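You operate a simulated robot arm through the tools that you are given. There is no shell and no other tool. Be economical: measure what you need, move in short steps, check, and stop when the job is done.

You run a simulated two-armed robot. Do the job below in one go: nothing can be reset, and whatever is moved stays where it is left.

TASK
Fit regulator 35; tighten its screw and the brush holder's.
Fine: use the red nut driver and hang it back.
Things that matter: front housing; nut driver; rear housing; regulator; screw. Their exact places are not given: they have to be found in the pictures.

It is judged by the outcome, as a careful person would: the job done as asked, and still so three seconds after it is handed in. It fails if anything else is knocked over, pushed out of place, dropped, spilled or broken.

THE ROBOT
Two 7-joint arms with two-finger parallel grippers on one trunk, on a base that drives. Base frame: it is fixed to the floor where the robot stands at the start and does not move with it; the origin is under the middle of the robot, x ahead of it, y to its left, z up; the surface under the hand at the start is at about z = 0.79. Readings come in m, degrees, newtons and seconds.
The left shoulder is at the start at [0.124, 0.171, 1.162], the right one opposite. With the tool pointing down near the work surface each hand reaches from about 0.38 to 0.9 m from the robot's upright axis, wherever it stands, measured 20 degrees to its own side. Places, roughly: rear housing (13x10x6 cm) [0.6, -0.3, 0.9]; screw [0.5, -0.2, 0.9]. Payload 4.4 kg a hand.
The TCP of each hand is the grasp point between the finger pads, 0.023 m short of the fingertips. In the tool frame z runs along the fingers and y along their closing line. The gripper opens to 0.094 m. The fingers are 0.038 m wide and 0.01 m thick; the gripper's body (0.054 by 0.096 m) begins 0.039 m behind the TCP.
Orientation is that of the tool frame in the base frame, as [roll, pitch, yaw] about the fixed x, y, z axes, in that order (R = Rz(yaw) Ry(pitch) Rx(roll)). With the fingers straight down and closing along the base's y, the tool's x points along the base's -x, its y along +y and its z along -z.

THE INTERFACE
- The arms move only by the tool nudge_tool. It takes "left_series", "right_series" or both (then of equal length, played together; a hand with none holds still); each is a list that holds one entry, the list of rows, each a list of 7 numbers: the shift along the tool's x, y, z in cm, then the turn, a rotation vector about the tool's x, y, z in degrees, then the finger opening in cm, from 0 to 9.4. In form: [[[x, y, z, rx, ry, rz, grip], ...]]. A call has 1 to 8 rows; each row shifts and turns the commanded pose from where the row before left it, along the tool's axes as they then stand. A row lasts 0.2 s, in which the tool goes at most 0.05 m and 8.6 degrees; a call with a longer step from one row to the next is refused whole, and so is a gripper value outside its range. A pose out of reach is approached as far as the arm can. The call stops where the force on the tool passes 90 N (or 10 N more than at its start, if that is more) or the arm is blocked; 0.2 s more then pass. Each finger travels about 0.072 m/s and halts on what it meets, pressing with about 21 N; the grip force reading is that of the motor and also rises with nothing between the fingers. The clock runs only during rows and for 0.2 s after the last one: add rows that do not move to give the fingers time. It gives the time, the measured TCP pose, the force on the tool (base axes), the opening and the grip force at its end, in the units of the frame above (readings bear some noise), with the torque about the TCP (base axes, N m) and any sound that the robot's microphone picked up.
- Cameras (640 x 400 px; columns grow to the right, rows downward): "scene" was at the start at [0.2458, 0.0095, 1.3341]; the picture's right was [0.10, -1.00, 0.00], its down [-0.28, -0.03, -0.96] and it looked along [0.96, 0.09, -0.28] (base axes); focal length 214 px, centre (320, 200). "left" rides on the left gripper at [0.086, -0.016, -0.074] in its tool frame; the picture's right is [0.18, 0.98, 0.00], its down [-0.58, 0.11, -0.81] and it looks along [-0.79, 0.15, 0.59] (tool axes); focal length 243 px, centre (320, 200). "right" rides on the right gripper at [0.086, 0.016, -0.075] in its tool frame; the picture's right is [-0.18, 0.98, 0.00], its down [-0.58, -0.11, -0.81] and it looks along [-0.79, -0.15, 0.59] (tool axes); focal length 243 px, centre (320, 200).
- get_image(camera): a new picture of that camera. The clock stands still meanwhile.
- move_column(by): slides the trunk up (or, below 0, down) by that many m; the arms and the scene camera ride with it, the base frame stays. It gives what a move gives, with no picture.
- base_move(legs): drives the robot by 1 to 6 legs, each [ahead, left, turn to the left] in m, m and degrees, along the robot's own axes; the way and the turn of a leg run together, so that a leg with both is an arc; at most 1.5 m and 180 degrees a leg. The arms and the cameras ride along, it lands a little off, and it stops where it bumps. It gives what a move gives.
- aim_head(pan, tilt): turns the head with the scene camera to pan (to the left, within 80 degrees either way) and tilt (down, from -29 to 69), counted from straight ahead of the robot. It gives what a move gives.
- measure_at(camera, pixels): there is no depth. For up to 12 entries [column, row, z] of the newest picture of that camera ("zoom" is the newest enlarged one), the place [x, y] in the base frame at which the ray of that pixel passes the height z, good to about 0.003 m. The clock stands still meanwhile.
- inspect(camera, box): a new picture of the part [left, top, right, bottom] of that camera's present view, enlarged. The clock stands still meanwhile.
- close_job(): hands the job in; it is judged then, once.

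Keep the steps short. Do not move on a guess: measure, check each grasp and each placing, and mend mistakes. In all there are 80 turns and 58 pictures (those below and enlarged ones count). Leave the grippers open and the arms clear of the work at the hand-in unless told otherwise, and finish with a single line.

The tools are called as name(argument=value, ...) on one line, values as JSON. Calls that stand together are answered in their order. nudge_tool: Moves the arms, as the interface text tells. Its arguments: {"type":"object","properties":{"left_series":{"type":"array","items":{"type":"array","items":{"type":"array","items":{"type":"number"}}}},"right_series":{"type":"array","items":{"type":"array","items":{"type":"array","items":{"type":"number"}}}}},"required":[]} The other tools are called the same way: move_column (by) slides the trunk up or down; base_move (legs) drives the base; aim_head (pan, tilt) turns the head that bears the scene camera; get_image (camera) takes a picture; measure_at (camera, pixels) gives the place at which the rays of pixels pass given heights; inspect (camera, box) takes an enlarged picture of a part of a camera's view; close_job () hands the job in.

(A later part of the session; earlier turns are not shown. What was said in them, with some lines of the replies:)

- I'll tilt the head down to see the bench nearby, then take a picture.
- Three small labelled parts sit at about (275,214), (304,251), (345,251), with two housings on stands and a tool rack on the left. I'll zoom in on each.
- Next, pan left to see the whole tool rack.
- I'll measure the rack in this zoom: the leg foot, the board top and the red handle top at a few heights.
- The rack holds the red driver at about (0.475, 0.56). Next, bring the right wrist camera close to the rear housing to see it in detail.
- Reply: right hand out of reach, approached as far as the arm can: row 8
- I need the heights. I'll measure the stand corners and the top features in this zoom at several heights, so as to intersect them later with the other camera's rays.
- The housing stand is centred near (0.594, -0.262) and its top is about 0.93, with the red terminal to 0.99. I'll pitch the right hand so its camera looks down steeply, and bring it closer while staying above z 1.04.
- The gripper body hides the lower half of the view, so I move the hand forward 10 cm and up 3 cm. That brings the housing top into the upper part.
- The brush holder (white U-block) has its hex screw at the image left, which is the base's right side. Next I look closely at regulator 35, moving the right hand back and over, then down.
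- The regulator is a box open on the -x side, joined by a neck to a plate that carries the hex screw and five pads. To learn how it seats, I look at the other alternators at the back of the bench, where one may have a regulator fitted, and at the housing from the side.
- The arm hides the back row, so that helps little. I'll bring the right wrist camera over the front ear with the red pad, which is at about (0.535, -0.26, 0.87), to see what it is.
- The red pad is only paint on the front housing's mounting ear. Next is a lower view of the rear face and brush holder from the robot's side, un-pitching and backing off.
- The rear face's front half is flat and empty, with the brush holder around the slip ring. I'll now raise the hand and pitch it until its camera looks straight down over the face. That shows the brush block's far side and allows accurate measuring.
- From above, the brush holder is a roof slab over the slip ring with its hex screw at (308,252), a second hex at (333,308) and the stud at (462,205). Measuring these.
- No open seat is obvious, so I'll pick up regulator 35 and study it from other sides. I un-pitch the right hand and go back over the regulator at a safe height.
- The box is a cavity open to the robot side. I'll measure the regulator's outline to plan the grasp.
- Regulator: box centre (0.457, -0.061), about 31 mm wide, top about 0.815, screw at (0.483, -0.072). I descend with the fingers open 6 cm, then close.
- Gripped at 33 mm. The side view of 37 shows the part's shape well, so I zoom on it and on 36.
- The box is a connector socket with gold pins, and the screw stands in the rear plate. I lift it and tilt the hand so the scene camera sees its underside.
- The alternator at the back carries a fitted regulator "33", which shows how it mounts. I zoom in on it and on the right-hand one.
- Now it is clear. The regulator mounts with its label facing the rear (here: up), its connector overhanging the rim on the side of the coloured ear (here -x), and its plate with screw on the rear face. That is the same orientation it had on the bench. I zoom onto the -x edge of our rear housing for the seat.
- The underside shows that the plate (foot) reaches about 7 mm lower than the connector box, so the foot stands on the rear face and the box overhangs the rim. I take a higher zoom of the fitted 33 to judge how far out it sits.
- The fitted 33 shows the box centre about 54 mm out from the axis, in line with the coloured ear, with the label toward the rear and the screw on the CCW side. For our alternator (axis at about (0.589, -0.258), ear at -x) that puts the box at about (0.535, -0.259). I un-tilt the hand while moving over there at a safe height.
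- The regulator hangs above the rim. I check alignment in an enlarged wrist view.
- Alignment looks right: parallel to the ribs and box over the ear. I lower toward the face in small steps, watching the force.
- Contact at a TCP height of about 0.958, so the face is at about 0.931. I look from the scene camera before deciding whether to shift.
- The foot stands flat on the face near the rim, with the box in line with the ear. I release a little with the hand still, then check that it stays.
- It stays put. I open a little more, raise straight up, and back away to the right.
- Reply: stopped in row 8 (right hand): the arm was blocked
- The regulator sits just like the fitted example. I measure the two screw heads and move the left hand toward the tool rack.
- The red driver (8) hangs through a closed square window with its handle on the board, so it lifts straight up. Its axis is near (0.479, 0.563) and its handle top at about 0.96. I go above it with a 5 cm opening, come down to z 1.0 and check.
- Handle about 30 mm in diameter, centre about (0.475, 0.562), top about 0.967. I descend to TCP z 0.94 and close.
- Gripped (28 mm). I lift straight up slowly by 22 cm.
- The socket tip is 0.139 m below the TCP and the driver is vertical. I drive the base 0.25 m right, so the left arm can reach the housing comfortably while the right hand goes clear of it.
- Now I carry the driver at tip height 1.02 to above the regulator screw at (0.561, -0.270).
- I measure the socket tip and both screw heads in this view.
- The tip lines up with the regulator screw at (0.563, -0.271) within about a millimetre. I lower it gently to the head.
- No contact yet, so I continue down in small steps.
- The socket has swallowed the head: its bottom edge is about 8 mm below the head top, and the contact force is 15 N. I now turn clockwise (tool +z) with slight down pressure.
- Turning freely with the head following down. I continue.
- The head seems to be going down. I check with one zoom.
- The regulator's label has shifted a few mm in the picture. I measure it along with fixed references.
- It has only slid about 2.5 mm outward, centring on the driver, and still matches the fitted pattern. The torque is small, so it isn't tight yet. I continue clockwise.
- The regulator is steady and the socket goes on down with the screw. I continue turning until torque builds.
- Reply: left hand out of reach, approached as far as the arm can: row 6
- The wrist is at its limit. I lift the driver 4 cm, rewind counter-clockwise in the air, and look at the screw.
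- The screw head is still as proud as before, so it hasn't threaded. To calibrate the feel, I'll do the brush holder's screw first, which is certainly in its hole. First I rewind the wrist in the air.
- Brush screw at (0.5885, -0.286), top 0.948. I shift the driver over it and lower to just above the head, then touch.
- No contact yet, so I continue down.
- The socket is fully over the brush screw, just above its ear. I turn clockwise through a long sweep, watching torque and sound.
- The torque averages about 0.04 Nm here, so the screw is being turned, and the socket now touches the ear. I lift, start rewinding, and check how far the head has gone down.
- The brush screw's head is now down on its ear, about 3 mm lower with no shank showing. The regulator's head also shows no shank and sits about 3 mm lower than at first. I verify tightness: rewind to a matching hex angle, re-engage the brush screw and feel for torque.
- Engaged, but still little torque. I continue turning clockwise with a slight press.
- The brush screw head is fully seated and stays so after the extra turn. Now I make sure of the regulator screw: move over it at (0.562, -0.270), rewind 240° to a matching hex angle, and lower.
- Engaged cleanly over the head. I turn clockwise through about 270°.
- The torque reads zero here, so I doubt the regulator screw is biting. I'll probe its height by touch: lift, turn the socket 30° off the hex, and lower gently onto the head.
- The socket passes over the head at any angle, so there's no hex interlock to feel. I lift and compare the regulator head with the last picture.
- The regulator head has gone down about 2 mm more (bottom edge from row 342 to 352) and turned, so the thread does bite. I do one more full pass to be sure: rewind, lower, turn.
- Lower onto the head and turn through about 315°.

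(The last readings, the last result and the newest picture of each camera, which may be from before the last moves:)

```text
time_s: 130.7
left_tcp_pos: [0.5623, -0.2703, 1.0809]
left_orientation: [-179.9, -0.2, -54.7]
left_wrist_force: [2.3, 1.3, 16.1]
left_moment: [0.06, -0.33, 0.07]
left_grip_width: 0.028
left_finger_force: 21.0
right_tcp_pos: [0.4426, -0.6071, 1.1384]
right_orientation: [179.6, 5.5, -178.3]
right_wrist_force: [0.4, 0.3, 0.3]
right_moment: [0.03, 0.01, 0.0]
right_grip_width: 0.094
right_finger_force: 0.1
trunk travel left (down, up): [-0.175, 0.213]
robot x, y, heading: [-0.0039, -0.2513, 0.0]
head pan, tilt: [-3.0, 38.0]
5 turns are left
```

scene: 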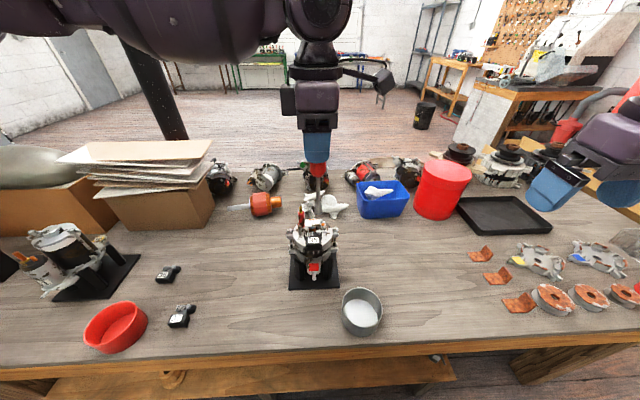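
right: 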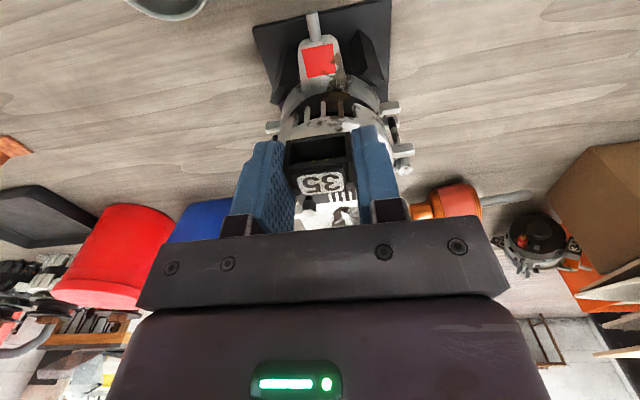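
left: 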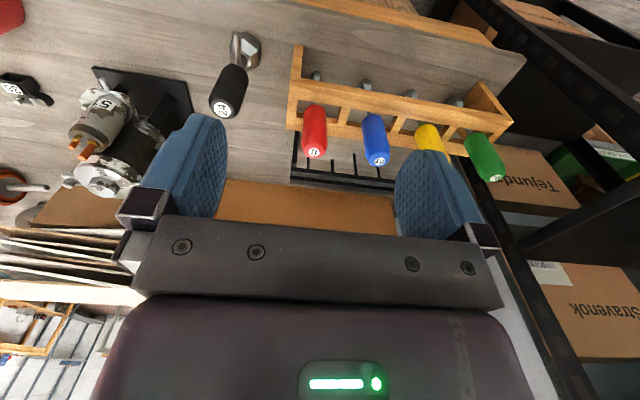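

Few turns are left. The regulator screw now reads steady torque (0.04–0.07 Nm) at the bottom, so it's tight. I lift, unwind the wrist, carry the driver back, and drive the base back left.

nudge_tool(left_series=[[[0, 0, -2, 0, 0, 0, 1.5], [0, 0, -3, 0, 0, 0, 1.5], [0, 0, -3.5, 0, 0, 0, 1.5], [0, 0, 0, 0, 0, -8.38, 1.5], [0, 0, 0, 0, 0, -8.38, 1.5], [0, 0, 0, 0, 0, -8.38, 1.5], [0, 0, 0, 0, 0, -8.38, 1.5], [0, 0, 0, 0, 0, -8.38, 1.5]]])

nudge_tool(left_series=[[[0, 0, 0, 0, 0, -8.38, 1.5], [0, 0, 0, 0, 0, -8.38, 1.5], [0, 0, 0, 0, 0, -8.38, 1.5], [0, 0, 0, 0, 0, -8.38, 1.5], [0, 0, 0, 0, 0, -8.38, 1.5], [0, 0, 0, 0, 0, -8.38, 1.5], [0, 0, 0, 0, 0, -8.38, 1.5], [0, 0, 0, 0, 0, -8.38, 1.5]]])

nudge_tool(left_series=[[[0, 0, 0, 0, 0, -8.38, 1.5], [0, 0, 0, 0, 0, -8.38, 1.5], [0, 0, 0, 0, 0, -8.38, 1.5], [0, 0, 0, 0, 0, -8.38, 1.5], [0, 0, 0, 0, 0, -8.38, 1.5], [0, 0, 0, 0, 0, -8.38, 1.5], [0, 0, 0, 0, 0, -8.38, 1.5], [0, 0, 0, 0, 0, -8.38, 1.5]]])

nudge_tool(left_series=[[[0, 0, 0, 0, 0, -8.38, 1.5], [0, 0, 0, 0, 0, -8.38, 1.5], [0, 0, 0, 0, 0, -8.38, 1.5], [0, 0, 0, 0, 0, -8.38, 1.5], [0, 0, 0, 0, 0, -8.38, 1.5], [0, 0, 0, 0, 0, -8.38, 1.5], [0, 0, 0, 0, 0, -8.38, 1.5], [0, 0, 0, 0, 0, 0, 1.5]]])

nudge_tool(left_series=[[[0.72, 4.79, 0, 0, 0, 0, 1.5], [0.72, 4.79, 0, 0, 0, 0, 1.5], [0.72, 4.79, 0, 0, 0, 0, 1.5], [0.72, 4.79, 0, 0, 0, 0, 1.5], [0.72, 4.79, 0, 0, 0, 0, 1.5], [0.72, 4.79, 0, 0, 0, 0, 1.5], [0.72, 4.79, 0, 0, 0, 0, 1.5], [0.72, 4.79, 0, 0, 0, 0, 1.5]]])

nudge_tool(left_series=[[[0.72, 4.79, 0, 0, 0, 0, 1.5], [0.72, 4.79, 0, 0, 0, 0, 1.5], [0.72, 4.79, 0, 0, 0, 0, 1.5], [0.72, 4.79, 0, 0, 0, 0, 1.5], [0, 0, 0, 0, 0, 0, 1.5]]])

base_move(legs=[[0, 0.253, 0]])

aim_head(pan=45, tilt=40)

```text
time_s: 132.5
left_tcp_pos: [0.5616, -0.2706, 1.1649]
left_orientation: [179.9, 0.0, -12.6]
left_wrist_force: [-0.1, 0.3, -1.8]
left_moment: [-0.01, 0.01, -0.02]
left_grip_width: 0.028
left_finger_force: 20.9
right_tcp_pos: [0.4433, -0.6088, 1.1383]
right_orientation: [179.6, 5.5, -178.3]
right_wrist_force: [0.2, 0.4, 0.3]
right_moment: [0.0, 0.02, -0.04]
right_grip_width: 0.0941
right_finger_force: 0.0
trunk travel left (down, up): [-0.175, 0.213]
robot x, y, heading: [0.0017, -0.2533, 0.0]
head pan, tilt: [-3.0, 38.0]
```

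```text
time_s: 134.3
left_tcp_pos: [0.5615, -0.2704, 1.1644]
left_orientation: [180.0, 0.0, 54.5]
left_wrist_force: [0.0, 0.1, -1.5]
left_moment: [0.03, -0.01, -0.02]
left_grip_width: 0.0276
left_finger_force: 20.9
right_tcp_pos: [0.4425, -0.6083, 1.1381]
right_orientation: [179.6, 5.5, -178.3]
right_wrist_force: [-0.4, 0.5, 0.3]
right_moment: [0.01, -0.02, 0.01]
right_grip_width: 0.0942
right_finger_force: 0.1
trunk travel left (down, up): [-0.175, 0.213]
robot x, y, heading: [0.0012, -0.2544, 0.1]
head pan, tilt: [-3.0, 38.0]
```

```text
time_s: 136.1
left_tcp_pos: [0.5614, -0.2694, 1.1652]
left_orientation: [180.0, 0.0, 121.4]
left_wrist_force: [-0.6, 0.9, -1.1]
left_moment: [-0.02, 0.02, -0.02]
left_grip_width: 0.0281
left_finger_force: 21.2
right_tcp_pos: [0.4429, -0.6079, 1.1376]
right_orientation: [179.6, 5.4, -178.4]
right_wrist_force: [0.4, 0.2, 0.6]
right_moment: [0.01, -0.01, -0.01]
right_grip_width: 0.094
right_finger_force: 0.1
trunk travel left (down, up): [-0.175, 0.213]
robot x, y, heading: [0.0006, -0.2516, 0.2]
head pan, tilt: [-3.0, 38.0]
```

```text
time_s: 137.9
left_tcp_pos: [0.5631, -0.2699, 1.1647]
left_orientation: [-179.9, 0.0, -179.9]
left_wrist_force: [0.7, -0.2, -1.5]
left_moment: [-0.01, -0.01, -0.03]
left_grip_width: 0.0278
left_finger_force: 20.9
right_tcp_pos: [0.4432, -0.6081, 1.1385]
right_orientation: [179.7, 5.5, -178.3]
right_wrist_force: [0.0, 0.1, 0.2]
right_moment: [0.0, 0.01, 0.01]
right_grip_width: 0.094
right_finger_force: 0.3
trunk travel left (down, up): [-0.175, 0.213]
robot x, y, heading: [0.0005, -0.2572, 0.0]
head pan, tilt: [-3.0, 38.0]
```

```text
time_s: 139.7
left_tcp_pos: [0.5039, 0.1145, 1.1636]
left_orientation: [-180.0, 0.1, -180.0]
left_wrist_force: [0.0, 0.4, -0.7]
left_moment: [-0.02, -0.02, -0.03]
left_grip_width: 0.0278
left_finger_force: 21.3
right_tcp_pos: [0.4405, -0.6066, 1.1394]
right_orientation: [179.6, 5.4, -178.3]
right_wrist_force: [0.3, -0.4, -1.0]
right_moment: [-0.01, 0.0, 0.03]
right_grip_width: 0.0941
right_finger_force: 0.1
trunk travel left (down, up): [-0.175, 0.213]
robot x, y, heading: [-0.0013, -0.2541, -0.3]
head pan, tilt: [-3.0, 38.0]
```

```text
time_s: 140.9
left_tcp_pos: [0.4749, 0.3028, 1.1655]
left_orientation: [-179.9, 0.0, 180.0]
left_wrist_force: [-0.1, 0.6, -1.2]
left_moment: [-0.01, 0.02, 0.0]
left_grip_width: 0.0278
left_finger_force: 21.2
right_tcp_pos: [0.4431, -0.6073, 1.1379]
right_orientation: [179.5, 5.2, -178.4]
right_wrist_force: [0.2, -0.1, 0.0]
right_moment: [-0.01, 0.0, 0.0]
right_grip_width: 0.0941
right_finger_force: 0.1
trunk travel left (down, up): [-0.175, 0.213]
robot x, y, heading: [-0.0002, -0.254, 0.5]
head pan, tilt: [-3.0, 38.0]
```

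```text
time_s: 143.8
left_tcp_pos: [0.4715, 0.5599, 1.1645]
left_orientation: [-179.9, 0.0, -179.7]
left_wrist_force: [-0.2, -0.5, -1.3]
left_moment: [-0.01, -0.01, -0.01]
left_grip_width: 0.0278
left_finger_force: 21.0
right_tcp_pos: [0.4445, -0.3503, 1.1381]
right_orientation: [179.6, 5.4, -178.0]
right_wrist_force: [-0.3, -0.8, -0.7]
right_moment: [-0.03, 0.0, 0.01]
right_grip_width: 0.0941
right_finger_force: 0.0
trunk travel left (down, up): [-0.175, 0.213]
robot x, y, heading: [-0.0004, 0.0034, 0.3]
head pan, tilt: [-3.0, 38.0]
```

```text
time_s: 144.9
left_tcp_pos: [0.472, 0.5599, 1.1645]
left_orientation: [180.0, 0.1, -179.8]
left_wrist_force: [-0.7, -0.6, -2.2]
left_moment: [0.0, 0.0, -0.01]
left_grip_width: 0.0278
left_finger_force: 21.3
right_tcp_pos: [0.4438, -0.3515, 1.1382]
right_orientation: [179.6, 5.4, -178.0]
right_wrist_force: [-0.7, 0.0, -0.5]
right_moment: [0.01, 0.0, 0.03]
right_grip_width: 0.0941
right_finger_force: 0.1
trunk travel left (down, up): [-0.175, 0.213]
robot x, y, heading: [-0.0008, 0.0027, 0.3]
head pan, tilt: [45.0, 40.0]
4 turns are left
```

Over the rack. I correct 3.5 mm in x, lower until the tip is just above the window, and take the last picture to check.

nudge_tool(left_series=[[[-0.35, 0.1, 0, 0, 0, 0, 1.5], [0, 0, 4, 0, 0, 0, 1.5], [0, 0, 4, 0, 0, 0, 1.5], [0, 0, 3.3, 0, 0, 0, 1.5], [0, 0, 0, 0, 0, 0, 1.5]]])

inspect(camera="scene", box=[215, 110, 305, 220])

```text
time_s: 146.1
left_tcp_pos: [0.475, 0.5619, 1.0519]
left_orientation: [180.0, 0.2, -179.6]
left_wrist_force: [-0.4, -0.4, -1.6]
left_moment: [0.01, -0.05, -0.01]
left_grip_width: 0.0276
left_finger_force: 21.0
right_tcp_pos: [0.4437, -0.3503, 1.1388]
right_orientation: [179.6, 5.4, -178.0]
right_wrist_force: [-0.1, -0.4, 0.7]
right_moment: [-0.02, -0.01, 0.0]
right_grip_width: 0.094
right_finger_force: 0.0
trunk travel left (down, up): [-0.175, 0.213]
robot x, y, heading: [-0.0021, 0.0062, 0.3]
head pan, tilt: [45.0, 40.0]
```

```text
3.64 times, centred on (260, 165) of scene
3 turns are left
```

zoom: 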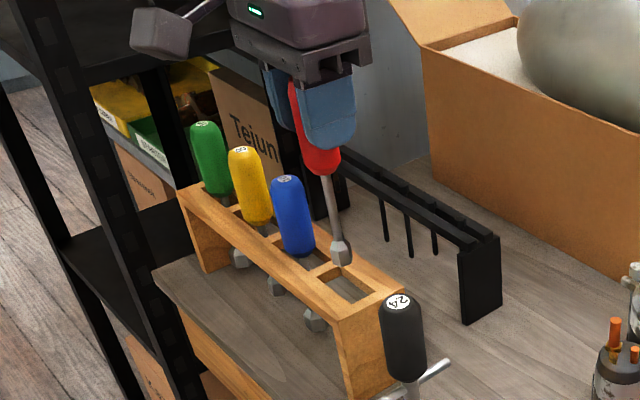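

The tip is right above the empty window. I lower the driver straight down into it.

nudge_tool(left_series=[[[0, 0, 2.5, 0, 0, 0, 1.5], [0, 0, 2.5, 0, 0, 0, 1.5], [0, 0, 2.5, 0, 0, 0, 1.5], [0, 0, 2.0, 0, 0, 0, 1.5], [0, 0, 1.5, 0, 0, 0, 1.5], [0, 0, 0, 0, 0, 0, 1.5]]])

nudge_tool(left_series=[[[0, 0, 0.3, 0, 0, 0, 1.5], [0, 0, 0, 0, 0, 0, 1.5]]])

nudge_tool(left_series=[[[0, 0, 0.3, 0, 0, 0, 1.5], [0, 0, 0, 0, 0, 0, 1.5]]])

```text
time_s: 147.5
left_tcp_pos: [0.4737, 0.5609, 0.9409]
left_orientation: [179.9, 0.0, -179.7]
left_wrist_force: [-0.2, -0.1, -0.7]
left_moment: [0.01, 0.01, -0.02]
left_grip_width: 0.0277
left_finger_force: 21.3
right_tcp_pos: [0.4431, -0.3511, 1.1386]
right_orientation: [179.6, 5.3, -177.9]
right_wrist_force: [0.3, -0.2, 0.3]
right_moment: [-0.02, -0.02, 0.01]
right_grip_width: 0.0939
right_finger_force: 0.1
trunk travel left (down, up): [-0.175, 0.213]
robot x, y, heading: [-0.0005, 0.0017, -0.1]
head pan, tilt: [45.0, 40.0]
```

```text
time_s: 148.1
left_tcp_pos: [0.4754, 0.5608, 0.9386]
left_orientation: [179.9, 0.0, -179.6]
left_wrist_force: [-0.2, -0.4, -1.6]
left_moment: [0.01, -0.01, 0.01]
left_grip_width: 0.0278
left_finger_force: 20.7
right_tcp_pos: [0.4439, -0.3493, 1.1392]
right_orientation: [179.6, 5.4, -178.1]
right_wrist_force: [0.0, -0.1, -1.2]
right_moment: [-0.01, -0.02, -0.01]
right_grip_width: 0.0941
right_finger_force: 0.1
trunk travel left (down, up): [-0.175, 0.213]
robot x, y, heading: [-0.0016, 0.0039, 0.3]
head pan, tilt: [45.0, 40.0]
```

```text
time_s: 148.7
left_tcp_pos: [0.4748, 0.5606, 0.9371]
left_orientation: [180.0, 0.2, -179.7]
left_wrist_force: [-0.3, 1.8, 11.4]
left_moment: [0.07, 0.2, -0.04]
left_grip_width: 0.0276
left_finger_force: 21.1
right_tcp_pos: [0.4435, -0.3503, 1.1383]
right_orientation: [179.6, 5.6, -178.0]
right_wrist_force: [-0.2, -1.1, -0.8]
right_moment: [0.0, -0.02, 0.01]
right_grip_width: 0.0941
right_finger_force: 0.0
trunk travel left (down, up): [-0.175, 0.213]
robot x, y, heading: [0.0009, -0.0004, 0.2]
head pan, tilt: [45.0, 40.0]
2 turns are left
```

The handle rests on the board (11 N at the expected height). I release slowly, wait, raise straight up and open fully.

nudge_tool(left_series=[[[0, 0, -0.1, 0, 0, 0, 2.8], [0, 0, 0, 0, 0, 0, 3.3], [0, 0, 0, 0, 0, 0, 5], [0, 0, 0, 0, 0, 0, 5], [0, 0, -2, 0, 0, 0, 5], [0, 0, -4, 0, 0, 0, 5], [0, 0, -4.5, 0, 0, 0, 5], [0, 0, -4.5, 0, 0, 0, 5]]])

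nudge_tool(left_series=[[[0, 0, -4.5, 0, 0, 0, 7], [0, 0, -4.5, 0, 0, 0, 9], [0, 0, -3, 0, 0, 0, 9.4], [0, 0, 0, 0, 0, 0, 9.4]]])

```text
time_s: 150.5
left_tcp_pos: [0.4757, 0.5605, 1.0898]
left_orientation: [179.9, -0.1, -179.7]
left_wrist_force: [-0.3, 0.3, 0.3]
left_moment: [0.03, -0.03, 0.02]
left_grip_width: 0.05
left_finger_force: 0.0
right_tcp_pos: [0.4432, -0.351, 1.1388]
right_orientation: [179.6, 5.5, -178.0]
right_wrist_force: [-0.6, 0.6, 0.0]
right_moment: [-0.02, -0.02, -0.01]
right_grip_width: 0.094
right_finger_force: 0.1
trunk travel left (down, up): [-0.175, 0.213]
robot x, y, heading: [-0.0, 0.002, 0.2]
head pan, tilt: [45.0, 40.0]
```

```text
time_s: 151.5
left_tcp_pos: [0.4762, 0.5616, 1.2082]
left_orientation: [-180.0, -0.1, -179.7]
left_wrist_force: [-0.6, -0.3, 0.4]
left_moment: [-0.04, -0.04, 0.0]
left_grip_width: 0.0938
left_finger_force: 0.0
right_tcp_pos: [0.443, -0.3497, 1.1382]
right_orientation: [179.6, 5.4, -178.1]
right_wrist_force: [0.2, 0.1, -0.4]
right_moment: [0.0, 0.0, 0.01]
right_grip_width: 0.0939
right_finger_force: 0.1
trunk travel left (down, up): [-0.175, 0.213]
robot x, y, heading: [-0.0028, 0.0034, 0.6]
head pan, tilt: [45.0, 40.0]
1 turns are left
```

The driver is back in its window, both grippers are open and both arms are clear. I hand the job in.

close_job()

```text
The job is handed in.
```

Regulator 35 is on the rear housing, its screw and the brush holder's are both turned down, and the red nut driver is back in its rack; the regulator's exact seat was judged from the fitted "33" alternator, and its last pass of turning and the re-hung driver were checked by force reading only.
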